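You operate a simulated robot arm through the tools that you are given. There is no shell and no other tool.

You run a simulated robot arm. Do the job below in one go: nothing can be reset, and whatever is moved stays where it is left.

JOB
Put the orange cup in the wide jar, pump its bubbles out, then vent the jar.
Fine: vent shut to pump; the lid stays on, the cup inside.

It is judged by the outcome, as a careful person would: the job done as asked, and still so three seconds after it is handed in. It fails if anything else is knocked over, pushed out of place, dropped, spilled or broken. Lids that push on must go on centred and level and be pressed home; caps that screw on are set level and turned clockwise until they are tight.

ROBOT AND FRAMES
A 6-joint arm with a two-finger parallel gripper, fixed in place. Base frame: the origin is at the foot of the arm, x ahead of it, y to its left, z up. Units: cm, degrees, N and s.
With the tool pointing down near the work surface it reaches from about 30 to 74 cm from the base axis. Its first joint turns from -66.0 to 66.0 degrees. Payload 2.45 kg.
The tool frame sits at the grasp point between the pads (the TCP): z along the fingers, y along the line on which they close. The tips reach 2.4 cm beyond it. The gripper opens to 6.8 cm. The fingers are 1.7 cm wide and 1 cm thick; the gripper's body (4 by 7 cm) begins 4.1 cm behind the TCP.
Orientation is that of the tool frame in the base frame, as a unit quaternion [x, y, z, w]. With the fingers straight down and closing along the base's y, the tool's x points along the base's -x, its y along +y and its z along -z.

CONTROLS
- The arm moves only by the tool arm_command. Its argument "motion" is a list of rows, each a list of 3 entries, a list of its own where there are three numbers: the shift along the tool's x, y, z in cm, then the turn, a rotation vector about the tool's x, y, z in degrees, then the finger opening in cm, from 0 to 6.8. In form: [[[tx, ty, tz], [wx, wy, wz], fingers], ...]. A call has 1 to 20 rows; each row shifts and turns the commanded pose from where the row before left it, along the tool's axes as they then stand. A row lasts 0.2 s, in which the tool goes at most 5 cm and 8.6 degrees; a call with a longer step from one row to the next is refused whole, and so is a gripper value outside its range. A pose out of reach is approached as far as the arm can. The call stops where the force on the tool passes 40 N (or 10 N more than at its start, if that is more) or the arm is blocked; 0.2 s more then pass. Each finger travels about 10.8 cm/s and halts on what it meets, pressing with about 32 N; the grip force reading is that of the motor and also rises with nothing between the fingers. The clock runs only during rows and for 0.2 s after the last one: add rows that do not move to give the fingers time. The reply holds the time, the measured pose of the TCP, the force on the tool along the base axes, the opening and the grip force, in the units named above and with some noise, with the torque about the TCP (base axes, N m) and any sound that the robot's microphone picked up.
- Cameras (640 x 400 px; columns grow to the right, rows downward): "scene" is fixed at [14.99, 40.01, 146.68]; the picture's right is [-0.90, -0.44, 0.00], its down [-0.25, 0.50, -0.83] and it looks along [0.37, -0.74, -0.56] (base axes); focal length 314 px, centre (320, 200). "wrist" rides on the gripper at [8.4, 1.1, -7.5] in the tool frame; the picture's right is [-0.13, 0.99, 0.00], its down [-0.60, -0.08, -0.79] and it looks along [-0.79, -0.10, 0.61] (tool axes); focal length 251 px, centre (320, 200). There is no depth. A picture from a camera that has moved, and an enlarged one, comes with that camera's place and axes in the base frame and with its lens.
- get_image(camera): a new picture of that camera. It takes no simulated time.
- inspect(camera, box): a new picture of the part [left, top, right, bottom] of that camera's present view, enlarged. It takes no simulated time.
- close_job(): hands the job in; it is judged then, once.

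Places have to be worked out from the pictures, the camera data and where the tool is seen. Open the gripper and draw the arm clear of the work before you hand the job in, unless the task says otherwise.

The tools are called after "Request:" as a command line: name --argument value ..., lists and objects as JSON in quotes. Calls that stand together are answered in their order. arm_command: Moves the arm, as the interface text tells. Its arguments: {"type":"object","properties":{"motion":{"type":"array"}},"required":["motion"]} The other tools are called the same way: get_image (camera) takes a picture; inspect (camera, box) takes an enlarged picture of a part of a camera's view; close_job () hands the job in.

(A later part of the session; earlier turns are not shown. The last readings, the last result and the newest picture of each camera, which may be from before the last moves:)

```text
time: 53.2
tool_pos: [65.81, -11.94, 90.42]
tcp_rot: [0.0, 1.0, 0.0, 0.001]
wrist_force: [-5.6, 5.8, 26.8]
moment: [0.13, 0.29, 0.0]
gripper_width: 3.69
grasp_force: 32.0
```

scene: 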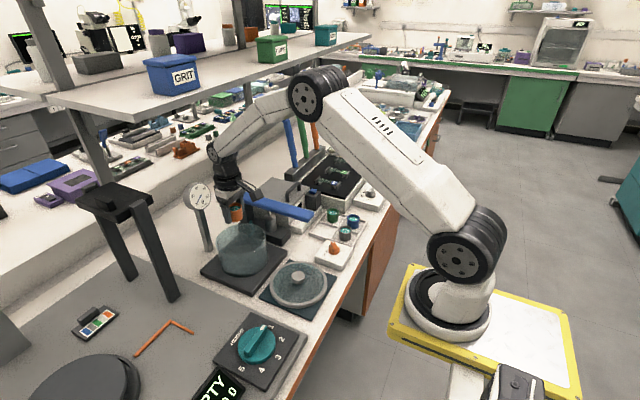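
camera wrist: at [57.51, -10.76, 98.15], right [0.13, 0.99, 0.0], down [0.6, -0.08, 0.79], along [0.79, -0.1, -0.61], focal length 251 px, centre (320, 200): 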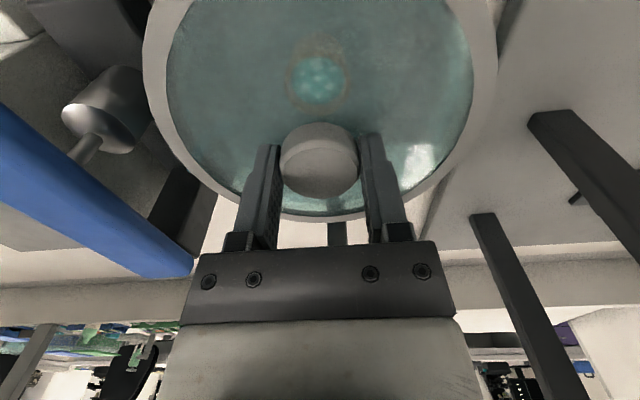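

Contact is now evenly distributed (29 N, pressure centre within 0.4 cm of the axis). I look at how the lid sits on the rim before doing more.

Request:
inspect --camera "scene" --box '[208, 240, 240, 260]'

Request:
inspect --camera "scene" --box '[250, 232, 282, 252]'

Request:
inspect --camera "scene" --box '[204, 210, 284, 260]'

Request:
get_image --camera "wrist"

```text
16.00 times, centred on (224, 250) of scene
camera zoom: at [14.92, 40.03, 146.68], right [-0.9, -0.44, 0.0], down [-0.25, 0.5, -0.83], along [0.37, -0.74, -0.56], focal length 5027 px, centre (1856, -600)
```

zoom: 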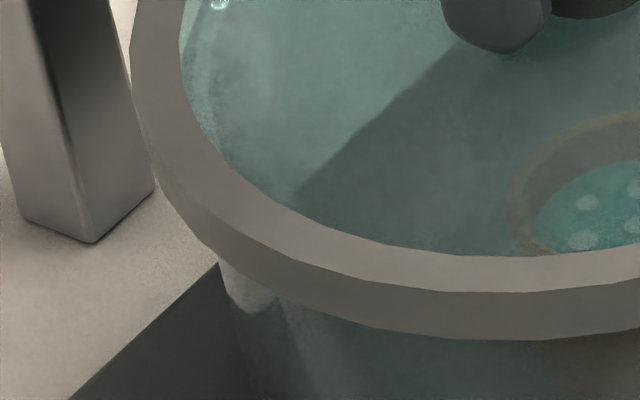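

```text
16.00 times, centred on (266, 242) of scene
camera zoom: at [14.92, 40.03, 146.68], right [-0.9, -0.44, 0.0], down [-0.25, 0.5, -0.83], along [0.37, -0.74, -0.56], focal length 5027 px, centre (1184, -472)
```

zoom: 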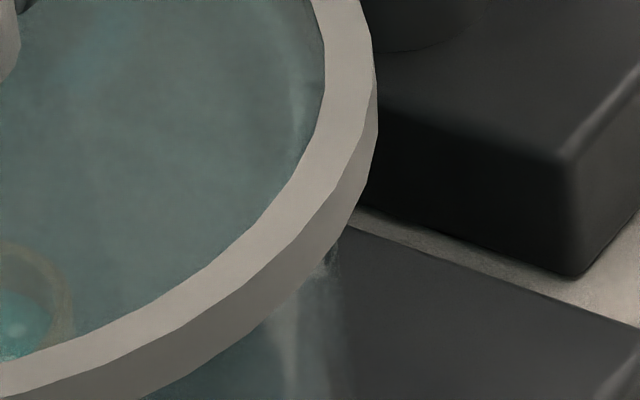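

```text
8.00 times, centred on (244, 235) of scene
camera zoom: at [14.92, 40.03, 146.68], right [-0.9, -0.44, 0.0], down [-0.25, 0.5, -0.83], along [0.37, -0.74, -0.56], focal length 2514 px, centre (928, -80)
```

zoom: 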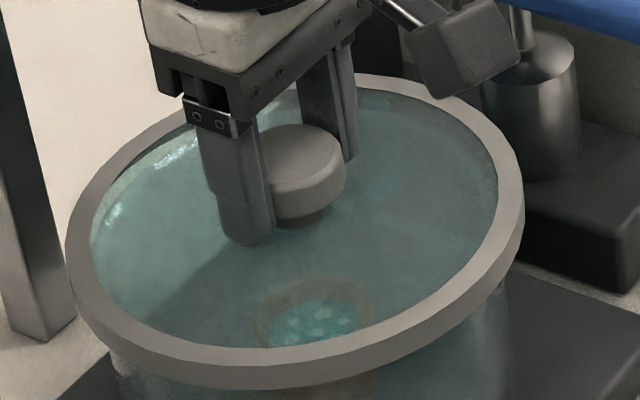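

```text
taken
camera wrist: at [57.27, -10.82, 97.9], right [0.13, 0.99, 0.0], down [0.6, -0.08, 0.8], along [0.79, -0.1, -0.61], focal length 251 px, centre (320, 200)
```

wrist: 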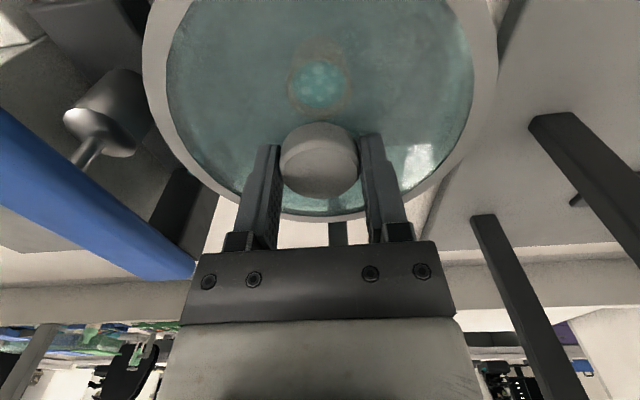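

The pictures now show the lid about 0.35 cm too far toward -x relative to the jar, so the earlier moment may just have come from a slightly pitched lid that has since levelled in the grip. I lift a little, go back +0.3 cm in x, and test the contact again.

Request:
arm_command --motion '[[[0, 0, -0.4], [0, 0, 0], 2.9], [[-0.3, 0, 0], [0, 0, 0], 2.9], [[0, 0, 0], [0, 0, 0], 2.9], [[0, 0, 0.15], [0, 0, 0], 2.9], [[0, 0, 0.1], [0, 0, 0], 2.9], [[0, 0, 0.08], [0, 0, 0], 2.9], [[0, 0, 0], [0, 0, 0], 2.9]]'

Request:
inspect --camera "scene" --box '[208, 240, 240, 260]'

Request:
inspect --camera "scene" --box '[250, 232, 282, 252]'

```text
time: 54.8
tool_pos: [65.97, -11.88, 90.54]
tcp_rot: [0.0, 1.0, 0.0, 0.0]
wrist_force: [-2.7, 1.6, 17.4]
moment: [0.05, 0.32, -0.03]
gripper_width: 3.7
grasp_force: 31.0
```

```text
16.00 times, centred on (224, 250) of scene
camera zoom: at [14.94, 40.02, 146.68], right [-0.9, -0.44, 0.0], down [-0.25, 0.5, -0.83], along [0.37, -0.74, -0.56], focal length 5027 px, centre (1856, -600)
```

zoom: 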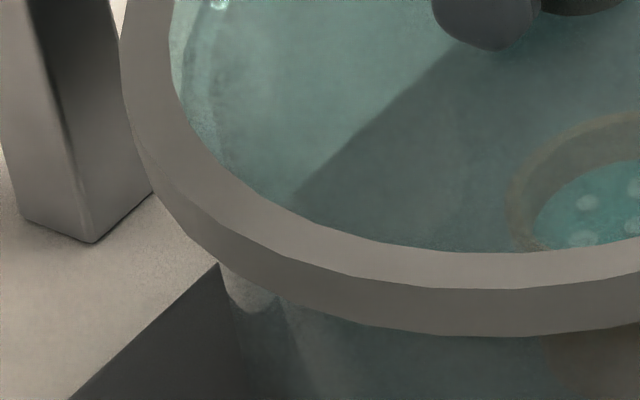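

```text
16.00 times, centred on (266, 242) of scene
camera zoom: at [14.94, 40.02, 146.68], right [-0.9, -0.44, 0.0], down [-0.25, 0.5, -0.83], along [0.37, -0.74, -0.56], focal length 5027 px, centre (1184, -472)
```

zoom: 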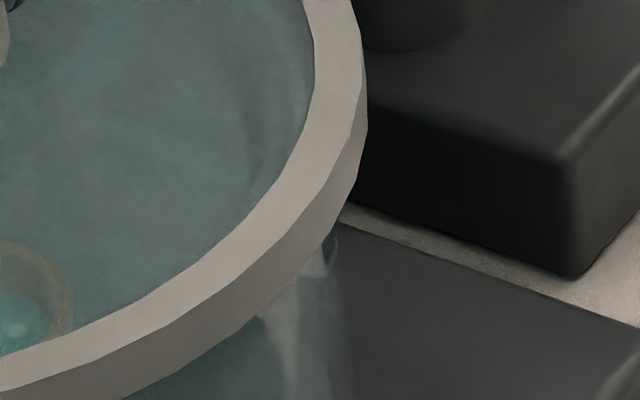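

Contact is even here (lid centred within ~0.1 cm in the pictures, no drop, lid level on the rim). I relax the push, open the fingers, and check the lid.

Request:
arm_command --motion '[[[0, 0, -0.06], [0, 0, 0], 2.9], [[0, 0, 0], [0, 0, 0], 3.9], [[0, 0, 0], [0, 0, 0], 4.5], [[0, 0, 0], [0, 0, 0], 5.4], [[0, 0, 0], [0, 0, 0], 5.4]]'

Request:
get_image --camera "wrist"

Request:
inspect --camera "scene" --box '[196, 205, 292, 265]'

```text
time: 56.0
tool_pos: [65.9, -12.01, 90.28]
tcp_rot: [0.0, 1.0, 0.001, 0.0]
wrist_force: [0.7, 0.3, 0.0]
moment: [0.0, 0.0, -0.04]
gripper_width: 5.4
grasp_force: 0.0
```

```text
taken
camera wrist: at [57.51, -10.84, 97.81], right [0.13, 0.99, 0.0], down [0.6, -0.08, 0.79], along [0.79, -0.1, -0.61], focal length 251 px, centre (320, 200)
```

wrist: 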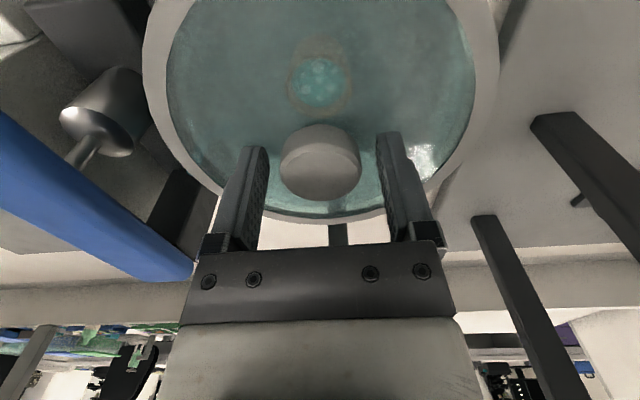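

```text
6.67 times, centred on (244, 235) of scene
camera zoom: at [14.99, 40.01, 146.68], right [-0.9, -0.44, 0.0], down [-0.25, 0.5, -0.83], along [0.37, -0.74, -0.56], focal length 2095 px, centre (827, -33)
```

zoom: 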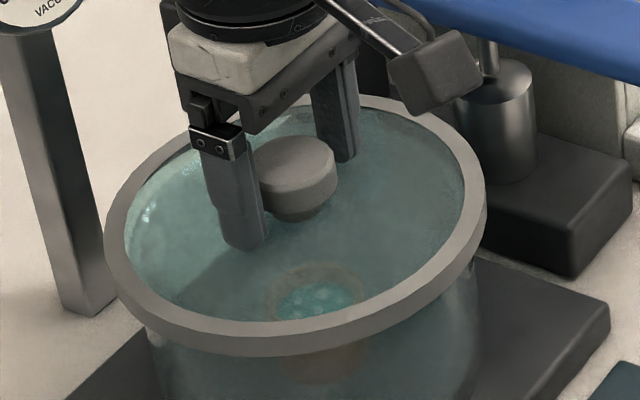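

The lid rests on the jar. I rise clear of the knob and view the lid and jar together to verify centring and level.

Request:
arm_command --motion '[[[0, 0, -0.6], [0, 0, 0], 5.4], [[0, 0, -1.5], [0, 0, 0], 5.4], [[0, 0, -2], [0, 0, 0], 5.4], [[0, 0, -2], [0, 0, 0], 6.0], [[1.5, 0, -2], [0, 0, 0], 6.8], [[2.5, 0, -1.5], [0, 0, 0], 6.8], [[2.5, 0, -1], [0, 0, 0], 6.8], [[0, 0, 0], [0, 0, 0], 6.8], [[0, 0, 0], [0, 0, 0], 6.8]]'

Request:
get_image --camera "wrist"

Request:
inspect --camera "wrist" --box '[224, 0, 416, 120]'

Request:
inspect --camera "wrist" --box '[224, 60, 416, 180]'

Request:
inspect --camera "scene" --box '[196, 210, 292, 270]'

```text
time: 58.0
tool_pos: [59.48, -11.97, 100.75]
tcp_rot: [-0.001, 1.0, 0.0, 0.001]
wrist_force: [0.0, -0.1, -0.3]
moment: [-0.05, -0.01, -0.01]
gripper_width: 6.8
grasp_force: 0.1
```

```text
taken
camera wrist: at [51.02, -10.86, 108.32], right [0.13, 0.99, 0.0], down [0.6, -0.08, 0.79], along [0.79, -0.1, -0.61], focal length 251 px, centre (320, 200)
```

wrist: 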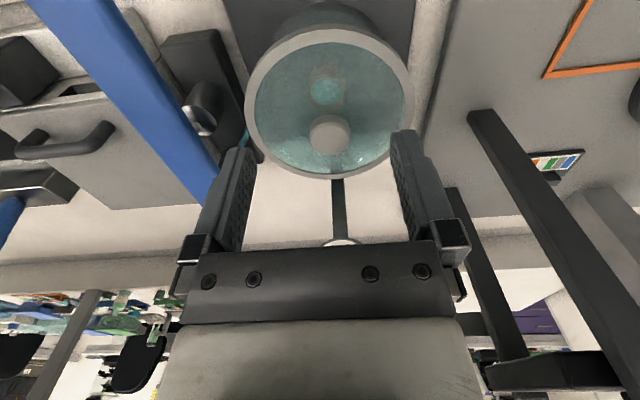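

```text
3.33 times, centred on (320, 60) of wrist
camera zoom: at [51.02, -10.86, 108.32], right [0.13, 0.99, 0.0], down [0.6, -0.08, 0.79], along [0.79, -0.1, -0.61], focal length 838 px, centre (320, 667)
```

zoom: 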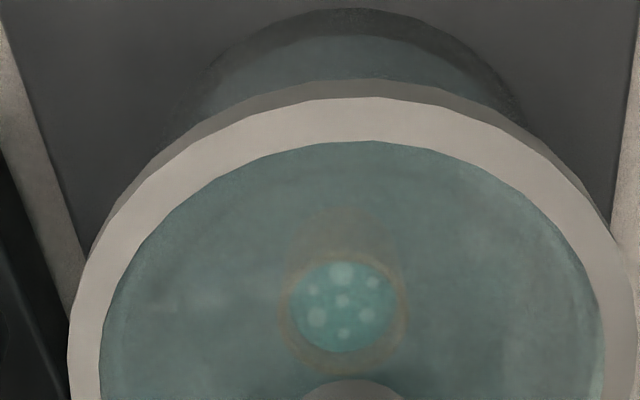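

```text
3.33 times, centred on (320, 120) of wrist
camera zoom: at [51.02, -10.86, 108.32], right [0.13, 0.99, 0.0], down [0.6, -0.08, 0.79], along [0.79, -0.1, -0.61], focal length 838 px, centre (320, 467)
```

zoom: 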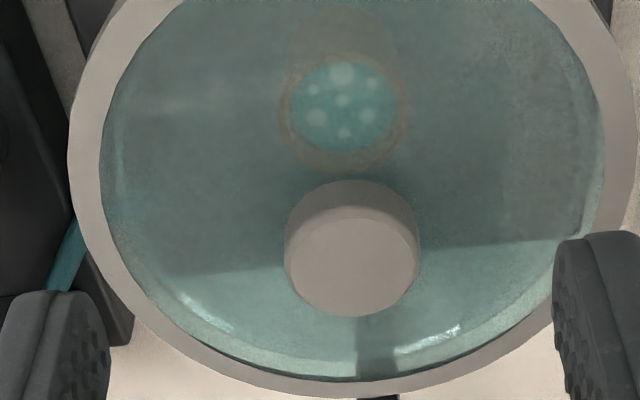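

```text
6.67 times, centred on (244, 240) of scene
camera zoom: at [14.99, 40.01, 146.68], right [-0.9, -0.44, 0.0], down [-0.25, 0.5, -0.83], along [0.37, -0.74, -0.56], focal length 2095 px, centre (827, -67)
```

zoom: 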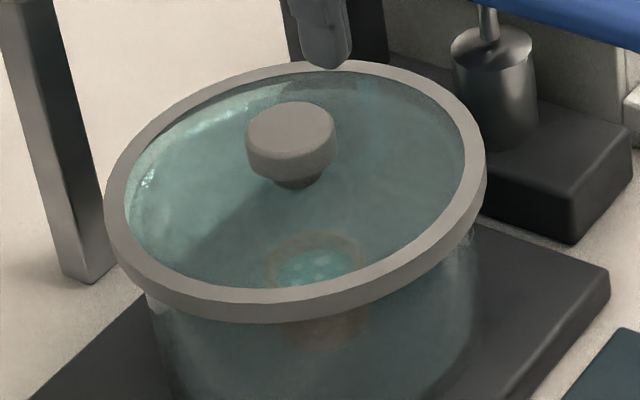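

Lid centre measures (65.96, -11.95), jar (66.05, -11.95), ring level on the rim. Next I close the fingers and press down on the knob's top to seat it.

Request:
arm_command --motion '[[[-1.5, 0, 0], [0, 0, 0], 4.0], [[-2.5, 0, 0], [0, 0, 0], 1.0], [[-2.0, 0, 0.5], [0, 0, 0], 0.2], [[-0.5, 0, 1.5], [0, 0, 0], 0.2], [[0, 0, 2], [0, 0, 0], 0.2], [[0, 0, 1.5], [0, 0, 0], 0.2], [[0, 0, 1.0], [0, 0, 0], 0.2], [[0, 0, 0.5], [0, 0, 0], 0.2], [[0, 0, 0], [0, 0, 0], 0.2]]'

Request:
inspect --camera "wrist" --box '[220, 90, 420, 215]'

Request:
inspect --camera "scene" --box '[196, 205, 292, 265]'

```text
time: 60.0
tool_pos: [66.12, -11.91, 93.87]
tcp_rot: [0.0, 1.0, 0.0, 0.0]
wrist_force: [-0.5, -0.2, -0.3]
moment: [0.01, 0.02, 0.0]
gripper_width: 0.2
grasp_force: 0.2
```

```text
3.20 times, centred on (320, 152) of wrist
camera zoom: at [57.54, -10.71, 101.4], right [0.13, 0.99, 0.0], down [0.6, -0.08, 0.79], along [0.79, -0.1, -0.61], focal length 805 px, centre (320, 352)
```

zoom: 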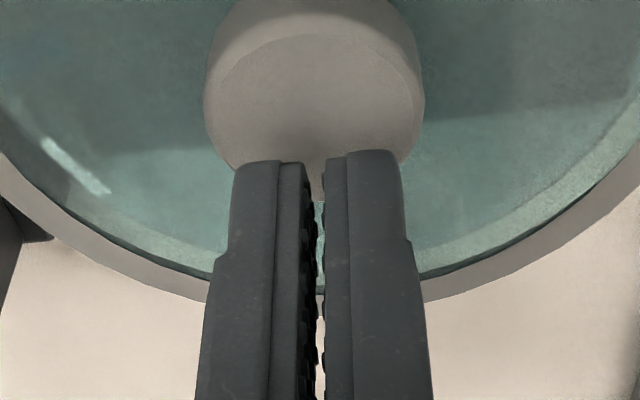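

```text
6.67 times, centred on (244, 235) of scene
camera zoom: at [14.99, 40.01, 146.68], right [-0.9, -0.44, 0.0], down [-0.25, 0.5, -0.83], along [0.37, -0.74, -0.56], focal length 2095 px, centre (827, -33)
```

zoom: 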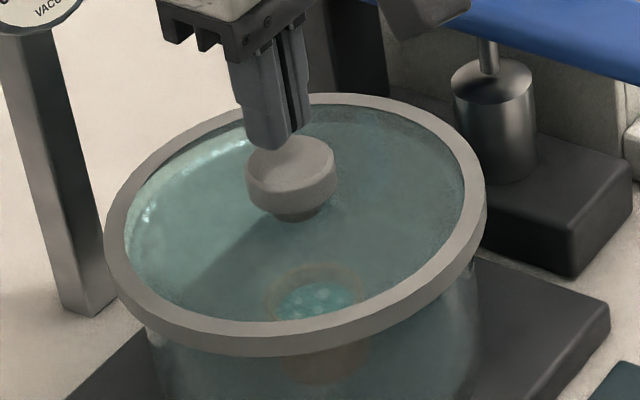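

Fingers hang centred over the knob. I lower to contact and press.

Request:
arm_command --motion '[[[0, 0, 0.6], [0, 0, 0], 0.2], [[0, 0, 0.4], [0, 0, 0], 0.2], [[0, 0, 0.2], [0, 0, 0], 0.2], [[0, 0, 0.15], [0, 0, 0], 0.2], [[0, 0, 0.1], [0, 0, 0], 0.2], [[0, 0, 0.1], [0, 0, 0], 0.2], [[0, 0, 0], [0, 0, 0], 0.2]]'

```text
time: 61.6
tool_pos: [66.12, -12.09, 92.51]
tcp_rot: [0.0, 1.0, 0.0, 0.001]
wrist_force: [-5.3, 1.2, 11.5]
moment: [0.01, 0.15, 0.01]
gripper_width: 0.21
grasp_force: 0.0
```

Contact at z ≈ 92.4 with 11 N. I press a bit more.

Request:
arm_command --motion '[[[0.03, 0, 0.06], [0, 0, 0], 0.2], [[0.03, 0, 0.06], [0, 0, 0], 0.2], [[0, 0, 0.04], [0, 0, 0], 0.2], [[0, 0, 0], [0, 0, 0], 0.2]]'

```text
time: 62.6
tool_pos: [66.01, -12.09, 92.57]
tcp_rot: [0.0, 1.0, -0.001, 0.002]
wrist_force: [-13.0, 5.7, 34.8]
moment: [0.2, 0.37, -0.1]
gripper_width: 0.2
grasp_force: 0.1
```

Pressed with 35 N. I lift off and verify that nothing shifted.

Request:
arm_command --motion '[[[0, 0, -0.3], [0, 0, 0], 0.2], [[0, 0, -1.0], [0, 0, 0], 0.2], [[0, 0, -2], [0, 0, 0], 1.0], [[0, 0, -2], [0, 0, 0], 4.0], [[1.5, 0, -2], [0, 0, 0], 6.8], [[2.5, 0, -1.2], [0, 0, 0], 6.8], [[2.5, 0, 0], [0, 0, 0], 6.8], [[0, 0, 0], [0, 0, 0], 6.8], [[0, 0, 0], [0, 0, 0], 6.8]]'

Request:
get_image --camera "scene"

Request:
inspect --camera "scene" --box '[196, 210, 292, 270]'

Request:
inspect --camera "scene" --box '[196, 230, 292, 290]'

Request:
inspect --camera "wrist" --box '[224, 0, 416, 120]'

Request:
inspect --camera "wrist" --box '[224, 60, 416, 180]'

```text
time: 64.6
tool_pos: [59.43, -12.01, 100.58]
tcp_rot: [0.0, 1.0, 0.0, 0.0]
wrist_force: [0.3, -0.1, 0.5]
moment: [0.01, -0.01, 0.0]
gripper_width: 6.82
grasp_force: 0.0
```

```text
taken
```

scene: 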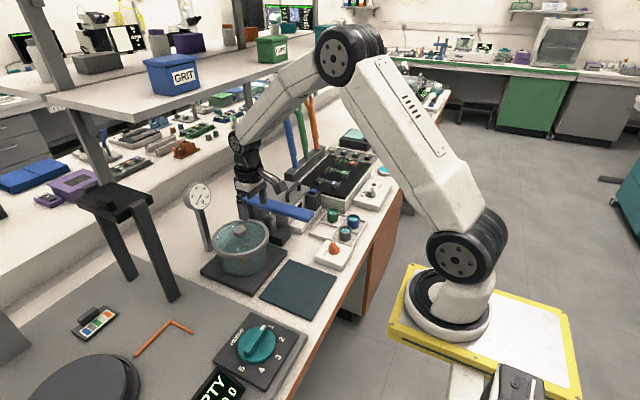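

```text
6.67 times, centred on (244, 240) of scene
camera zoom: at [14.99, 40.01, 146.68], right [-0.9, -0.44, 0.0], down [-0.25, 0.5, -0.83], along [0.37, -0.74, -0.56], focal length 2095 px, centre (827, -67)
```

zoom: 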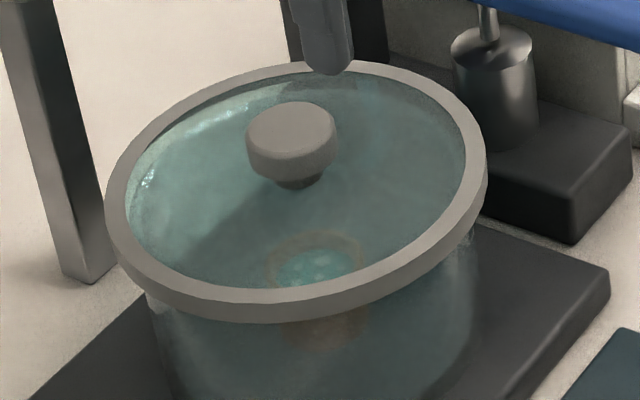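

```text
6.67 times, centred on (244, 260) of scene
camera zoom: at [14.99, 40.01, 146.68], right [-0.9, -0.44, 0.0], down [-0.25, 0.5, -0.83], along [0.37, -0.74, -0.56], focal length 2095 px, centre (827, -200)
```

zoom: 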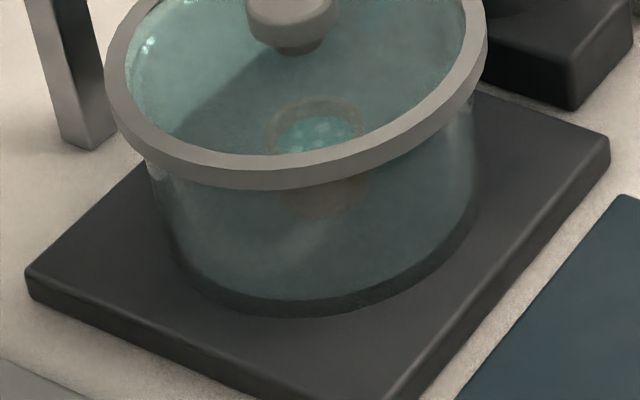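

```text
3.33 times, centred on (320, 60) of wrist
camera zoom: at [50.97, -10.85, 108.03], right [0.13, 0.99, 0.0], down [0.6, -0.08, 0.79], along [0.79, -0.1, -0.61], focal length 838 px, centre (320, 667)
```

zoom: 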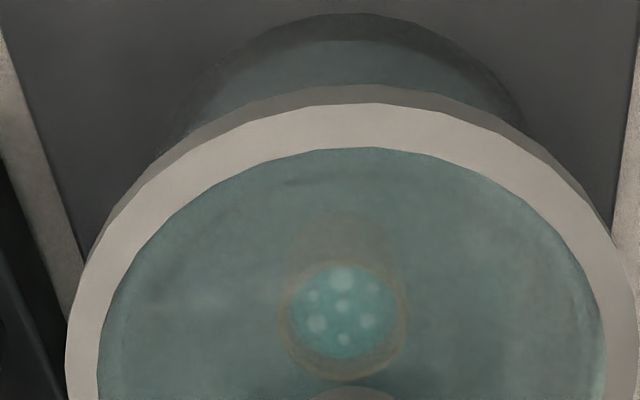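

```text
3.33 times, centred on (320, 120) of wrist
camera zoom: at [50.97, -10.85, 108.03], right [0.13, 0.99, 0.0], down [0.6, -0.08, 0.79], along [0.79, -0.1, -0.61], focal length 838 px, centre (320, 467)
```

zoom: 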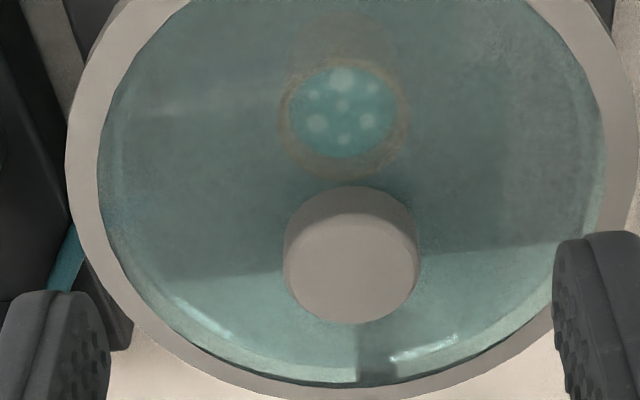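

Lid and jar are unchanged and well seated. Next the vent: I fly back to a vantage in front of the vent knob.

Request:
arm_command --motion '[[[1.5, -0.8, 0], [0, 0, 0], 6.8], [[2.2, -1.3, 0.5], [0, 0, 0], 6.8], [[2.2, -1.3, 0.6], [0, 0, 0], 6.8], [[2.2, -1.3, 0.6], [0, 0, 0], 6.8], [[2.2, -1.3, 0.6], [0, 0, 0], 6.8], [[2.2, -1.3, 0.6], [0, 0, 0], 6.8], [[2.2, -1.3, 0.6], [0, 0, 0], 6.8], [[2.2, -1.3, 0.6], [0, 0, 0], 6.8], [[2.2, -1.3, 0.6], [0, 0, 0], 6.8], [[2.2, -1.3, 0.6], [0, 0, 0], 6.8], [[2.0, -1.3, 0.6], [0, 0, 0], 6.8], [[0, 0, 0], [0, 0, 0], 6.8], [[0, 0, 0], [0, 0, 0], 6.8]]'

Request:
get_image --camera "wrist"

Request:
inspect --camera "wrist" --box '[256, 30, 384, 110]'

Request:
inspect --camera "scene" --box '[312, 232, 360, 272]'

```text
time: 67.4
tool_pos: [36.26, -26.05, 94.9]
tcp_rot: [0.0, 1.0, -0.001, -0.001]
wrist_force: [0.1, 1.0, 1.0]
moment: [0.0, 0.02, 0.01]
gripper_width: 6.81
grasp_force: 0.0
```

```text
taken
camera wrist: at [27.73, -24.78, 102.41], right [0.13, 0.99, 0.0], down [0.6, -0.08, 0.79], along [0.79, -0.1, -0.61], focal length 251 px, centre (320, 200)
```

wrist: 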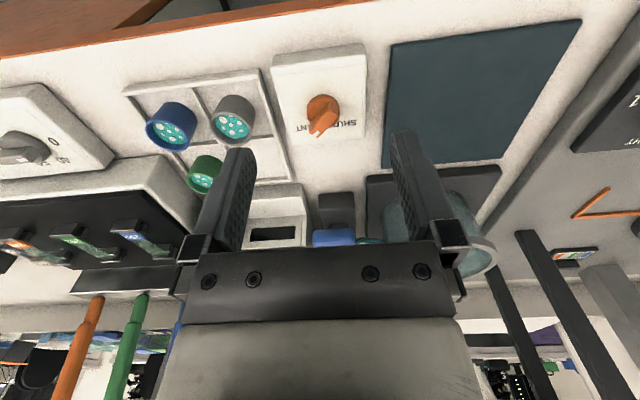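

```text
5.00 times, centred on (320, 70) of wrist
camera zoom: at [27.73, -24.78, 102.41], right [0.13, 0.99, 0.0], down [0.6, -0.08, 0.79], along [0.79, -0.1, -0.61], focal length 1257 px, centre (320, 850)
```

zoom: 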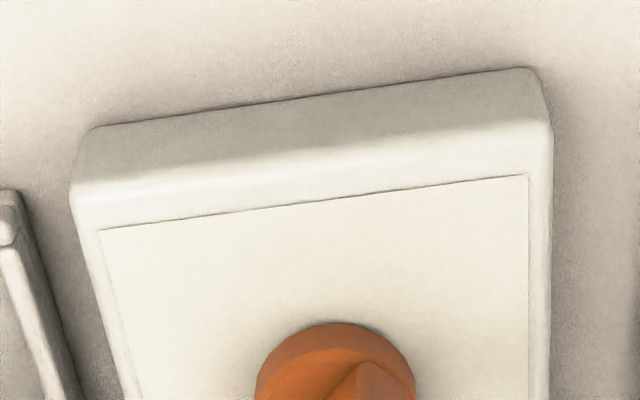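

```text
10.00 times, centred on (336, 252) of scene
camera zoom: at [14.99, 40.01, 146.68], right [-0.9, -0.44, 0.0], down [-0.25, 0.5, -0.83], along [0.37, -0.74, -0.56], focal length 3142 px, centre (160, -320)
```

zoom: 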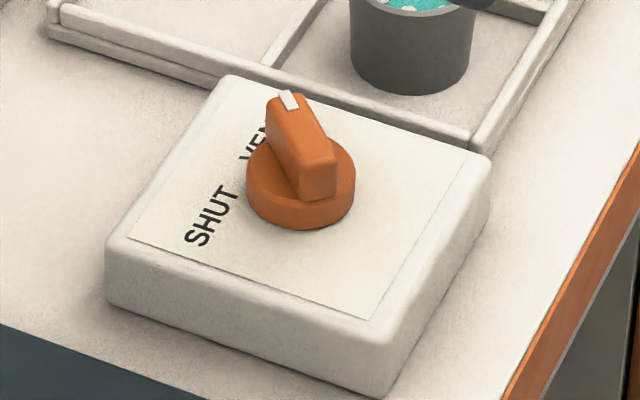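

I enlarge the knob itself in the wrist view.

Request:
inspect --camera "wrist" --box '[276, 80, 372, 140]'

Request:
inspect --camera "scene" --box '[320, 236, 352, 256]'

```text
6.67 times, centred on (324, 110) of wrist
camera zoom: at [27.73, -24.78, 102.41], right [0.13, 0.99, 0.0], down [0.6, -0.08, 0.79], along [0.79, -0.1, -0.61], focal length 1676 px, centre (293, 800)
```

zoom: 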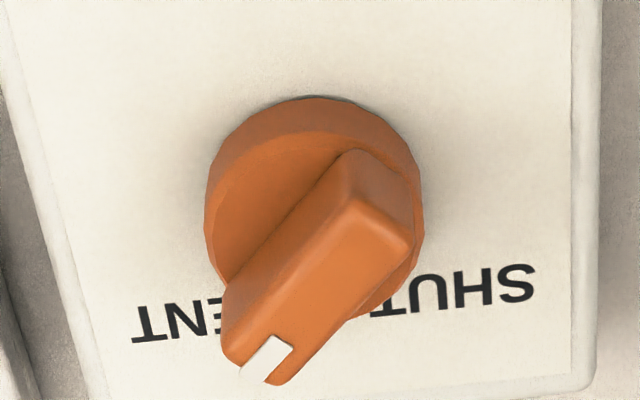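

```text
16.00 times, centred on (336, 246) of scene
camera zoom: at [14.99, 40.01, 146.68], right [-0.9, -0.44, 0.0], down [-0.25, 0.5, -0.83], along [0.37, -0.74, -0.56], focal length 5027 px, centre (64, -536)
```

zoom: 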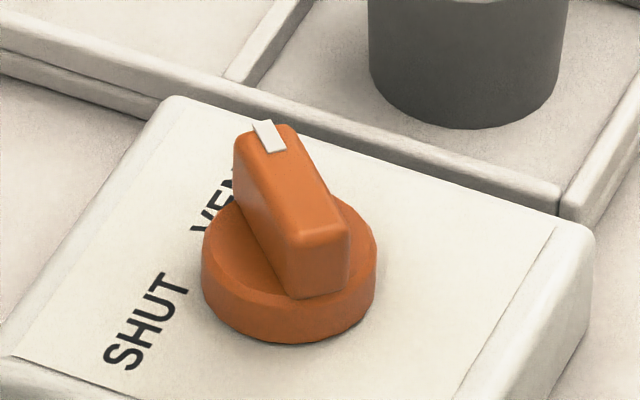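

Knob centre measures (42.97, -26.52), blade top z ≈ 81.5, pointing at -45° (VENT at about -46°, SHUT at about +47°). I move above it and turn the gripper so its pads close across the blade.

Request:
arm_command --motion '[[[-1.2, -0.07, 1], [0, 0, 0], 4.5], [[-1.5, -0.1, 1.5], [0, 0, 0], 4.0], [[-1.5, -0.1, 1.5], [0, 0, 0], 3.5], [[-1.5, -0.1, 1.5], [0, 0, 0], 3.0], [[-1.0, -0.1, 1.0], [0, 0, 0], 3.0], [[0, 0, 0], [0, 0, 7.5], 3.0], [[0, 0, 0], [0, 0, 7.5], 3.0], [[0, 0, 0], [0, 0, 7.5], 3.0], [[0, 0, 0], [0, 0, 7.5], 3.0], [[0, 0, 0], [0, 0, 7.5], 3.0], [[0, 0, 0], [0, 0, 7.5], 3.0], [[0, 0, 0], [0, 0, 0], 3.0], [[0, 0, 0], [0, 0, 0], 3.0]]'

Request:
get_image --camera "wrist"

Request:
inspect --camera "wrist" --box '[240, 60, 400, 160]'

Request:
inspect --camera "scene" --box '[296, 220, 376, 270]'

```text
time: 70.2
tool_pos: [42.87, -26.24, 88.32]
tcp_rot: [0.383, 0.924, -0.001, 0.0]
wrist_force: [-0.2, -0.4, 0.6]
moment: [-0.02, -0.02, -0.02]
gripper_width: 3.02
grasp_force: 0.0
```

```text
taken
camera wrist: at [37.64, -19.48, 95.83], right [0.79, 0.61, 0.0], down [0.37, -0.48, 0.79], along [0.48, -0.63, -0.61], focal length 251 px, centre (320, 200)
```

wrist: 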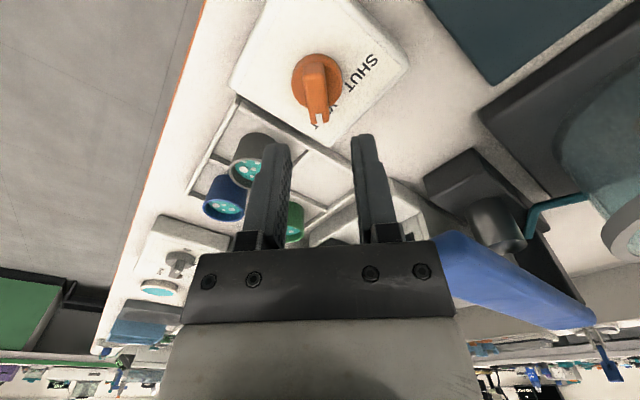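

```text
4.00 times, centred on (320, 110) of wrist
camera zoom: at [37.64, -19.48, 95.83], right [0.79, 0.61, 0.0], down [0.37, -0.48, 0.79], along [0.48, -0.63, -0.61], focal length 1006 px, centre (320, 560)
```

zoom: 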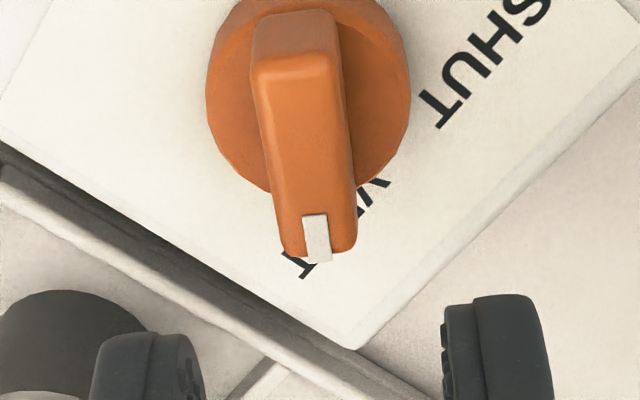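

```text
8.00 times, centred on (336, 245) of scene
camera zoom: at [14.99, 40.01, 146.68], right [-0.9, -0.44, 0.0], down [-0.25, 0.5, -0.83], along [0.37, -0.74, -0.56], focal length 2514 px, centre (192, -160)
```

zoom: 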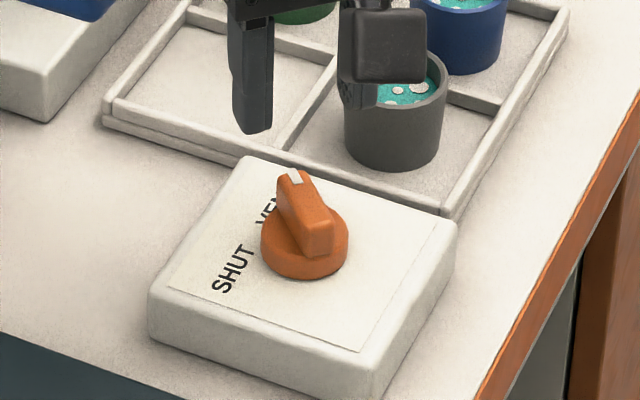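

The blade is parallel to the pads' plane and offset only ~0.18 cm. I correct that and lower so the tips stop just above the knob's disc.

Request:
arm_command --motion '[[[-0.1, -0.18, 1.0], [0, 0, 0], 3.0], [[0, 0, 1.5], [0, 0, 0], 3.0], [[0, 0, 1.5], [0, 0, 0], 3.0], [[0, 0, 1.0], [0, 0, 0], 3.0], [[0, 0, 0.7], [0, 0, 0], 3.0], [[0, 0, 0], [0, 0, 0], 3.0]]'

Request:
inspect --camera "wrist" --box '[240, 90, 400, 190]'

Request:
inspect --camera "scene" --box '[304, 225, 368, 265]'

```text
time: 71.6
tool_pos: [42.66, -26.53, 82.61]
tcp_rot: [0.383, 0.924, 0.0, 0.0]
wrist_force: [-0.2, 0.0, -0.1]
moment: [-0.02, 0.02, -0.01]
gripper_width: 3.03
grasp_force: 0.0
```

```text
4.00 times, centred on (320, 140) of wrist
camera zoom: at [37.51, -19.66, 90.14], right [0.79, 0.61, 0.0], down [0.37, -0.48, 0.79], along [0.48, -0.63, -0.61], focal length 1006 px, centre (320, 440)
```

zoom: 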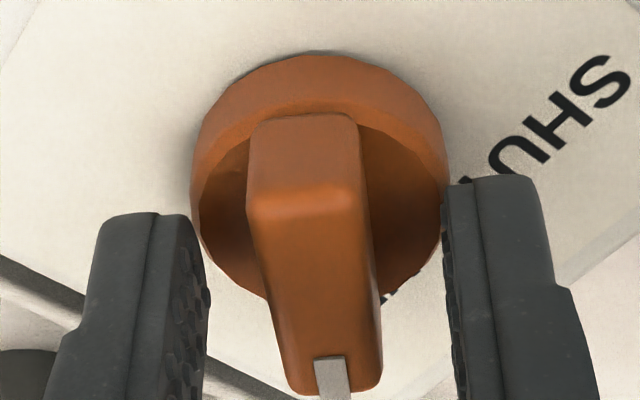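

```text
10.00 times, centred on (336, 245) of scene
camera zoom: at [14.99, 40.01, 146.68], right [-0.9, -0.44, 0.0], down [-0.25, 0.5, -0.83], along [0.37, -0.74, -0.56], focal length 3142 px, centre (160, -250)
```

zoom: 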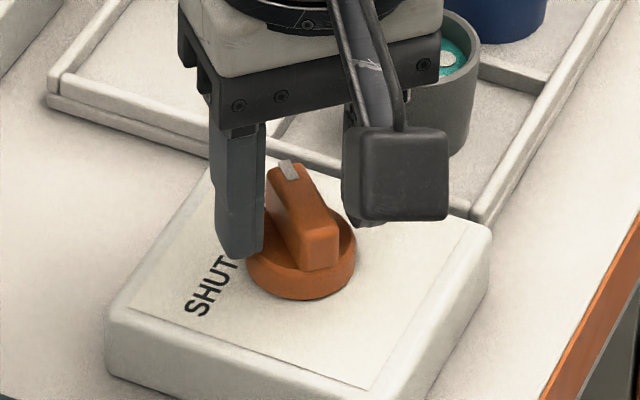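

Well centred. I nudge 0.1 along the blade and close gently to find the blade thickness.

Request:
arm_command --motion '[[[-0.1, 0, 0.1], [0, 0, 0], 2.6], [[0, 0, 0], [0, 0, 0], 2.2], [[0, 0, 0], [0, 0, 0], 1.8], [[0, 0, 0], [0, 0, 0], 1.5], [[0, 0, 0], [0, 0, 0], 1.3], [[0, 0, 0], [0, 0, 0], 1.1], [[0, 0, 0], [0, 0, 0], 0.9], [[0, 0, 0], [0, 0, 0], 0.9]]'

Request:
inspect --camera "wrist" --box '[240, 90, 400, 190]'

```text
time: 73.4
tool_pos: [42.89, -26.59, 82.48]
tcp_rot: [0.382, 0.924, 0.0, -0.001]
wrist_force: [-0.6, -0.3, -1.3]
moment: [-0.02, -0.02, 0.01]
gripper_width: 1.3
grasp_force: 33.0
```

```text
4.00 times, centred on (320, 140) of wrist
camera zoom: at [37.61, -19.76, 90.02], right [0.79, 0.61, 0.0], down [0.37, -0.48, 0.79], along [0.48, -0.63, -0.61], focal length 1006 px, centre (320, 440)
```

zoom: 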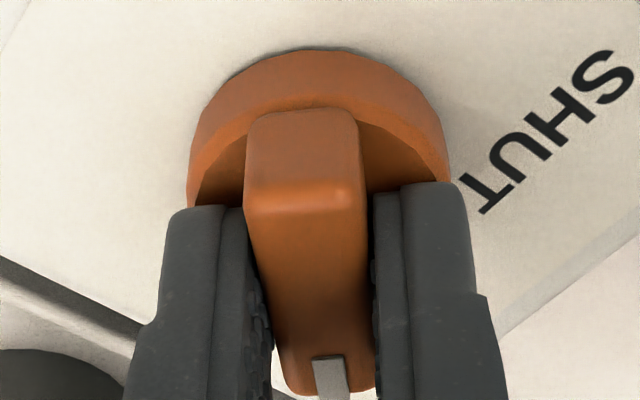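

Blade gripped (1.30 cm) with no side load. I turn counter‑clockwise (seen from above) about 22° and check forces.

Request:
arm_command --motion '[[[0, 0, 0], [0, 0, -4], 0.9], [[0, 0, 0], [0, 0, -6], 0.9], [[0, 0, 0], [0, 0, -6], 0.9], [[0, 0, 0], [0, 0, -6], 0.9], [[0, 0, 0], [0, 0, 0], 0.9]]'

```text
time: 74.6
tool_pos: [42.8, -26.59, 82.52]
tcp_rot: [0.198, 0.98, 0.0, 0.0]
wrist_force: [2.9, -4.5, -23.0]
moment: [-0.35, -0.69, 0.03]
gripper_width: 1.3
grasp_force: 32.5
```

Turned 22°, but there is a -23 N vertical load and some moment. I look before continuing.

Request:
inspect --camera "wrist" --box '[240, 90, 400, 190]'

Request:
inspect --camera "scene" --box '[304, 225, 368, 265]'

Request:
get_image --camera "scene"

```text
4.00 times, centred on (320, 140) of wrist
camera zoom: at [35.49, -22.17, 90.02], right [0.5, 0.86, 0.0], down [0.53, -0.31, 0.79], along [0.68, -0.4, -0.61], focal length 1006 px, centre (320, 440)
```

zoom: 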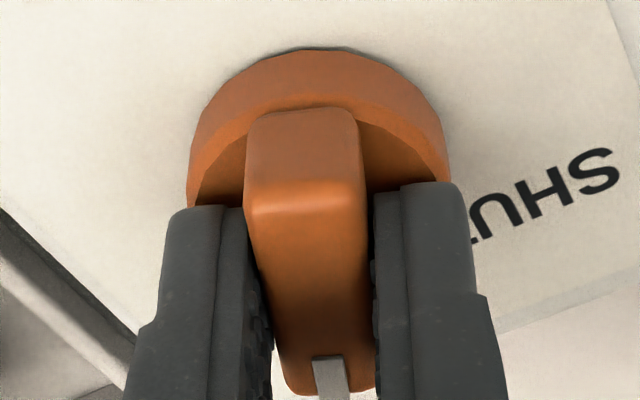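

```text
10.00 times, centred on (336, 245) of scene
camera zoom: at [15.03, 39.98, 146.69], right [-0.9, -0.44, 0.0], down [-0.25, 0.5, -0.83], along [0.37, -0.74, -0.56], focal length 3142 px, centre (160, -250)
```

zoom: 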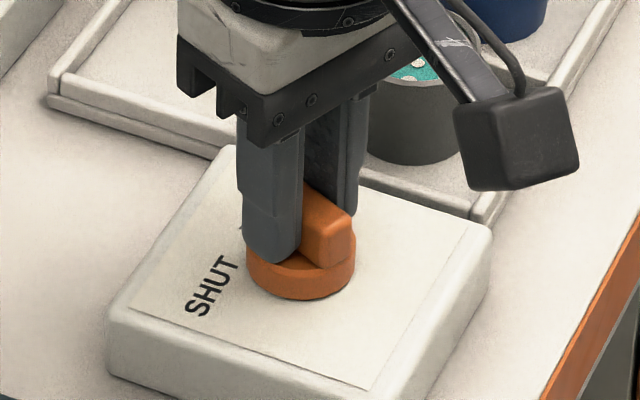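

```text
taken
```

scene: 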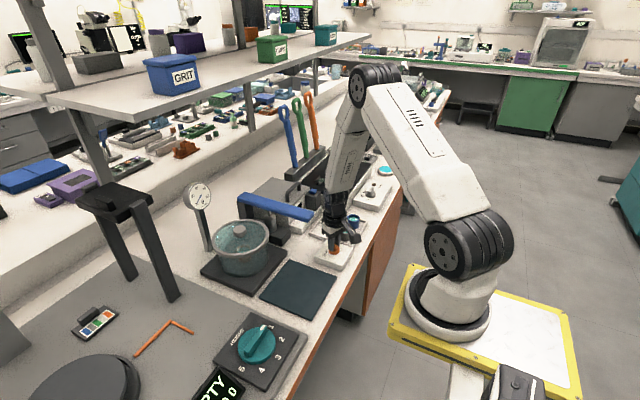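

The knob is turning with the pads and the block has not moved; the vertical load looks like arm strain in the tight grip. I relax the grip, then regrip and continue.

Request:
arm_command --motion '[[[0, 0, 0], [0, 0, 0], 1.6], [[0, 0, 0], [0, 0, 0], 1.6]]'

```text
time: 75.2
tool_pos: [42.95, -26.51, 82.62]
tcp_rot: [0.2, 0.98, 0.0, 0.0]
wrist_force: [0.4, -0.1, 0.7]
moment: [-0.03, 0.0, 0.0]
gripper_width: 1.59
grasp_force: 0.1
```

Load is gone. I turn on with a loose wrench-like grip (1.42 cm).

Request:
arm_command --motion '[[[0, 0, 0], [0, 0, 0], 1.42], [[0, 0, 0], [0, 0, -6], 1.42], [[0, 0, 0], [0, 0, -6], 1.42], [[0, 0, 0], [0, 0, -6], 1.42], [[0, 0, 0], [0, 0, -6], 1.42], [[0, 0, 0], [0, 0, 0], 1.42]]'

Request:
inspect --camera "wrist" --box '[240, 90, 400, 190]'

```text
time: 76.6
tool_pos: [42.83, -26.33, 82.53]
tcp_rot: [-0.009, 1.0, -0.001, 0.0]
wrist_force: [-0.8, 0.5, -0.5]
moment: [-0.03, -0.02, -0.03]
gripper_width: 1.47
grasp_force: 0.5
```

```text
4.00 times, centred on (320, 140) of wrist
camera zoom: at [34.36, -25.48, 90.04], right [0.11, 0.99, 0.0], down [0.61, -0.07, 0.79], along [0.79, -0.09, -0.61], focal length 1006 px, centre (320, 440)
```

zoom: 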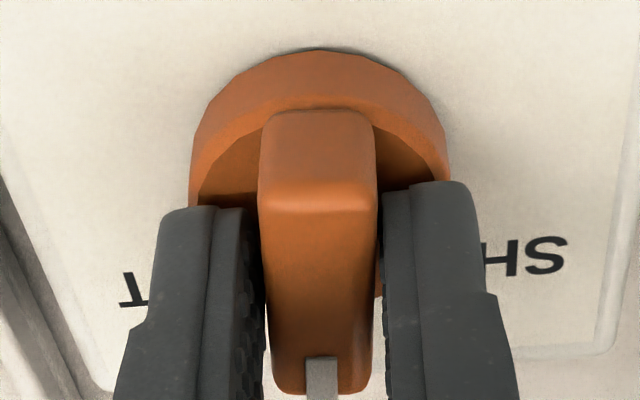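

The knob follows with clean forces. I continue in the same way for another 42°.

Request:
arm_command --motion '[[[0, 0, 0], [0, 0, -6], 1.42], [[0, 0, 0], [0, 0, -6], 1.42], [[0, 0, 0], [0, 0, -6], 1.42], [[0, 0, 0], [0, 0, -6], 1.42], [[0, 0, 0], [0, 0, -6], 1.42], [[0, 0, 0], [0, 0, -6], 1.42], [[0, 0, 0], [0, 0, -6], 1.42], [[0, 0, 0], [0, 0, 0], 1.42]]'

Request:
inspect --camera "wrist" --box '[240, 90, 400, 190]'

Request:
inspect --camera "scene" --box '[304, 225, 368, 265]'

```text
time: 78.4
tool_pos: [42.8, -26.56, 82.56]
tcp_rot: [-0.367, 0.93, 0.001, 0.0]
wrist_force: [-1.0, 0.1, -0.1]
moment: [0.03, 0.01, 0.03]
gripper_width: 1.5
grasp_force: 0.0
```

```text
4.00 times, centred on (320, 140) of wrist
camera zoom: at [35.9, -31.39, 90.06], right [-0.58, 0.81, 0.0], down [0.49, 0.36, 0.79], along [0.64, 0.46, -0.61], focal length 1006 px, centre (320, 440)
```

zoom: 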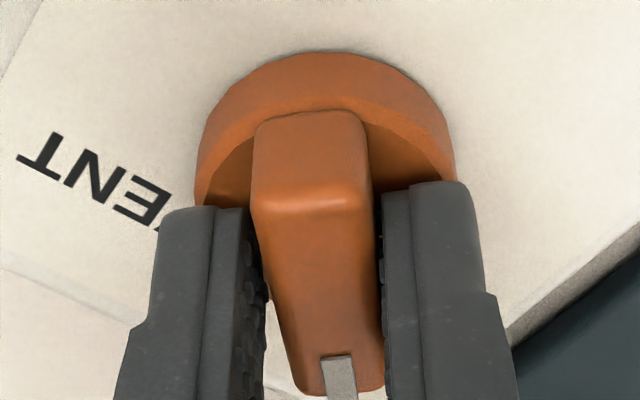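

```text
10.00 times, centred on (336, 245) of scene
camera zoom: at [14.99, 40.01, 146.68], right [-0.9, -0.44, 0.0], down [-0.25, 0.5, -0.83], along [0.37, -0.74, -0.56], focal length 3142 px, centre (160, -250)
```

zoom: 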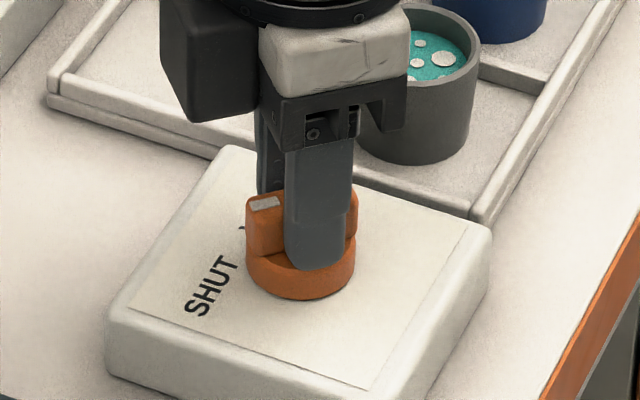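

The knob is now at about +44°, essentially on SHUT. I push a few degrees more to make sure it is fully at the stop, watching the torque.

Request:
arm_command --motion '[[[0, 0, 0], [0, 0, -3], 1.42], [[0, 0, 0], [0, 0, -3], 1.42], [[0, 0, 0], [0, 0, 0], 1.42]]'

Request:
inspect --camera "wrist" --box '[240, 90, 400, 190]'

```text
time: 79.2
tool_pos: [42.9, -26.56, 82.54]
tcp_rot: [-0.416, 0.909, 0.0, 0.0]
wrist_force: [-1.7, 1.6, 0.7]
moment: [0.02, 0.01, -0.02]
gripper_width: 1.58
grasp_force: 0.8
```

```text
4.00 times, centred on (320, 140) of wrist
camera zoom: at [36.48, -32.05, 90.03], right [-0.66, 0.75, 0.0], down [0.46, 0.4, 0.79], along [0.59, 0.53, -0.61], focal length 1006 px, centre (320, 440)
```

zoom: 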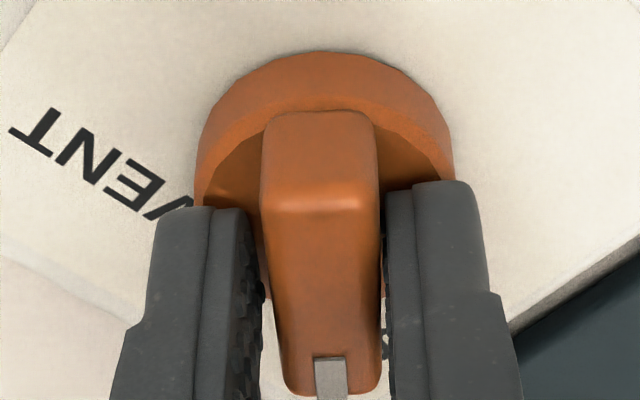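

The knob resists at ~45° — it is on its SHUT stop. I open, rise, and verify.

Request:
arm_command --motion '[[[0, 0, 0], [0, 0, 4], 1.8], [[0, 0, 0], [0, 0, 0], 3.0], [[0, 0, 0], [0, 0, 0], 3.0], [[0, 0, -1], [0, 0, 0], 3.0], [[0, 0, -2], [0, 0, 0], 3.0], [[0, 0, -2.5], [0, 0, 0], 3.0], [[0, 0, -2.5], [0, 0, 0], 3.0], [[0, 0, -2.5], [0, 0, 0], 3.0], [[0, 0, -2], [0, 0, 0], 3.0], [[0, 0, 0], [0, 0, 0], 3.0]]'

Request:
inspect --camera "scene" --box '[304, 225, 368, 265]'

Request:
get_image --camera "wrist"

Request:
inspect --camera "scene" --box '[180, 160, 340, 260]'

```text
time: 81.4
tool_pos: [42.88, -26.53, 95.11]
tcp_rot: [-0.382, 0.924, 0.002, -0.001]
wrist_force: [0.2, -0.2, 0.4]
moment: [-0.05, 0.02, -0.02]
gripper_width: 3.0
grasp_force: 0.0
```

```text
10.00 times, centred on (336, 245) of scene
camera zoom: at [14.99, 40.01, 146.68], right [-0.9, -0.44, 0.0], down [-0.25, 0.5, -0.83], along [0.37, -0.74, -0.56], focal length 3142 px, centre (160, -250)
```

zoom: 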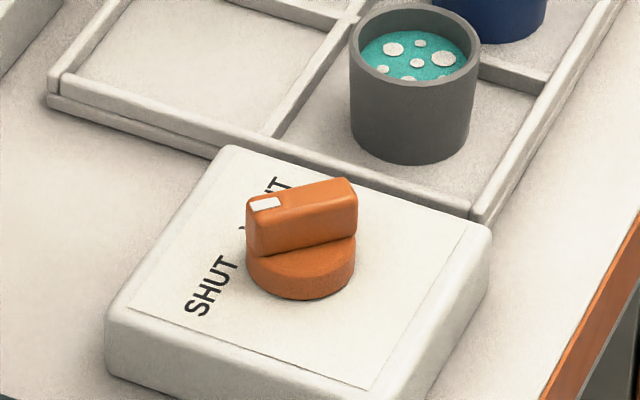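

```text
taken
camera wrist: at [36.11, -31.61, 102.61], right [-0.61, 0.79, 0.0], down [0.48, 0.37, 0.79], along [0.63, 0.48, -0.61], focal length 251 px, centre (320, 200)
```

wrist: 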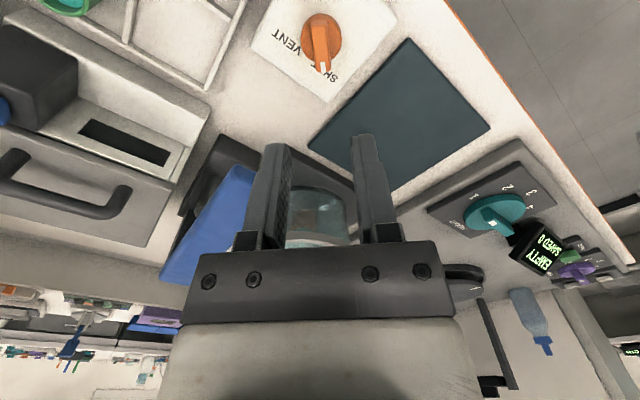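

```text
4.00 times, centred on (260, 210) of scene
camera zoom: at [14.99, 40.01, 146.68], right [-0.9, -0.44, 0.0], down [-0.25, 0.5, -0.83], along [0.37, -0.74, -0.56], focal length 1257 px, centre (560, 160)
```

zoom: 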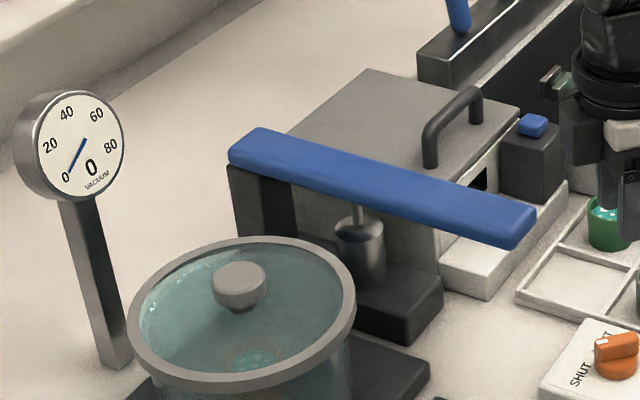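

The knob points to SHUT now, gauge at 0, everything else in place. Next the pump lever: I examine it closely to find its free end and height.

Request:
inspect --camera "wrist" --box '[140, 140, 300, 290]'

Request:
inspect --camera "scene" --box '[232, 180, 328, 240]'

```text
2.67 times, centred on (220, 215) of wrist
camera zoom: at [36.11, -31.61, 102.61], right [-0.61, 0.79, 0.0], down [0.48, 0.37, 0.79], along [0.63, 0.48, -0.61], focal length 670 px, centre (587, 160)
```

zoom: 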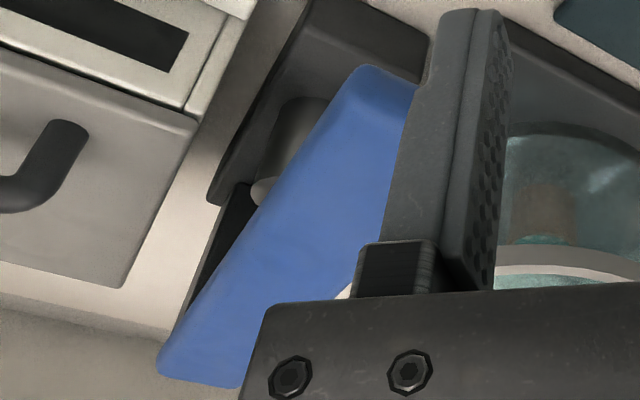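

```text
6.67 times, centred on (280, 210) of scene
camera zoom: at [14.99, 40.01, 146.68], right [-0.9, -0.44, 0.0], down [-0.25, 0.5, -0.83], along [0.37, -0.74, -0.56], focal length 2095 px, centre (587, 133)
```

zoom: 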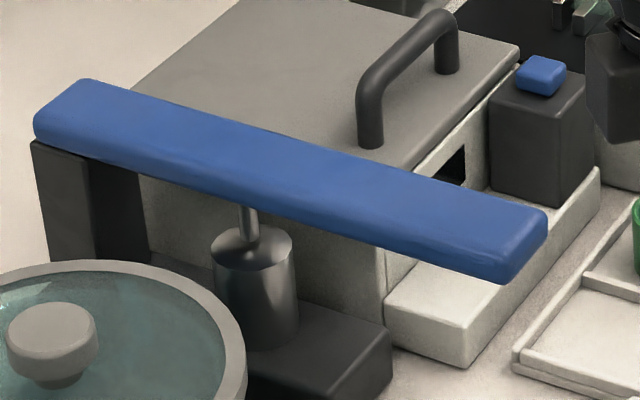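

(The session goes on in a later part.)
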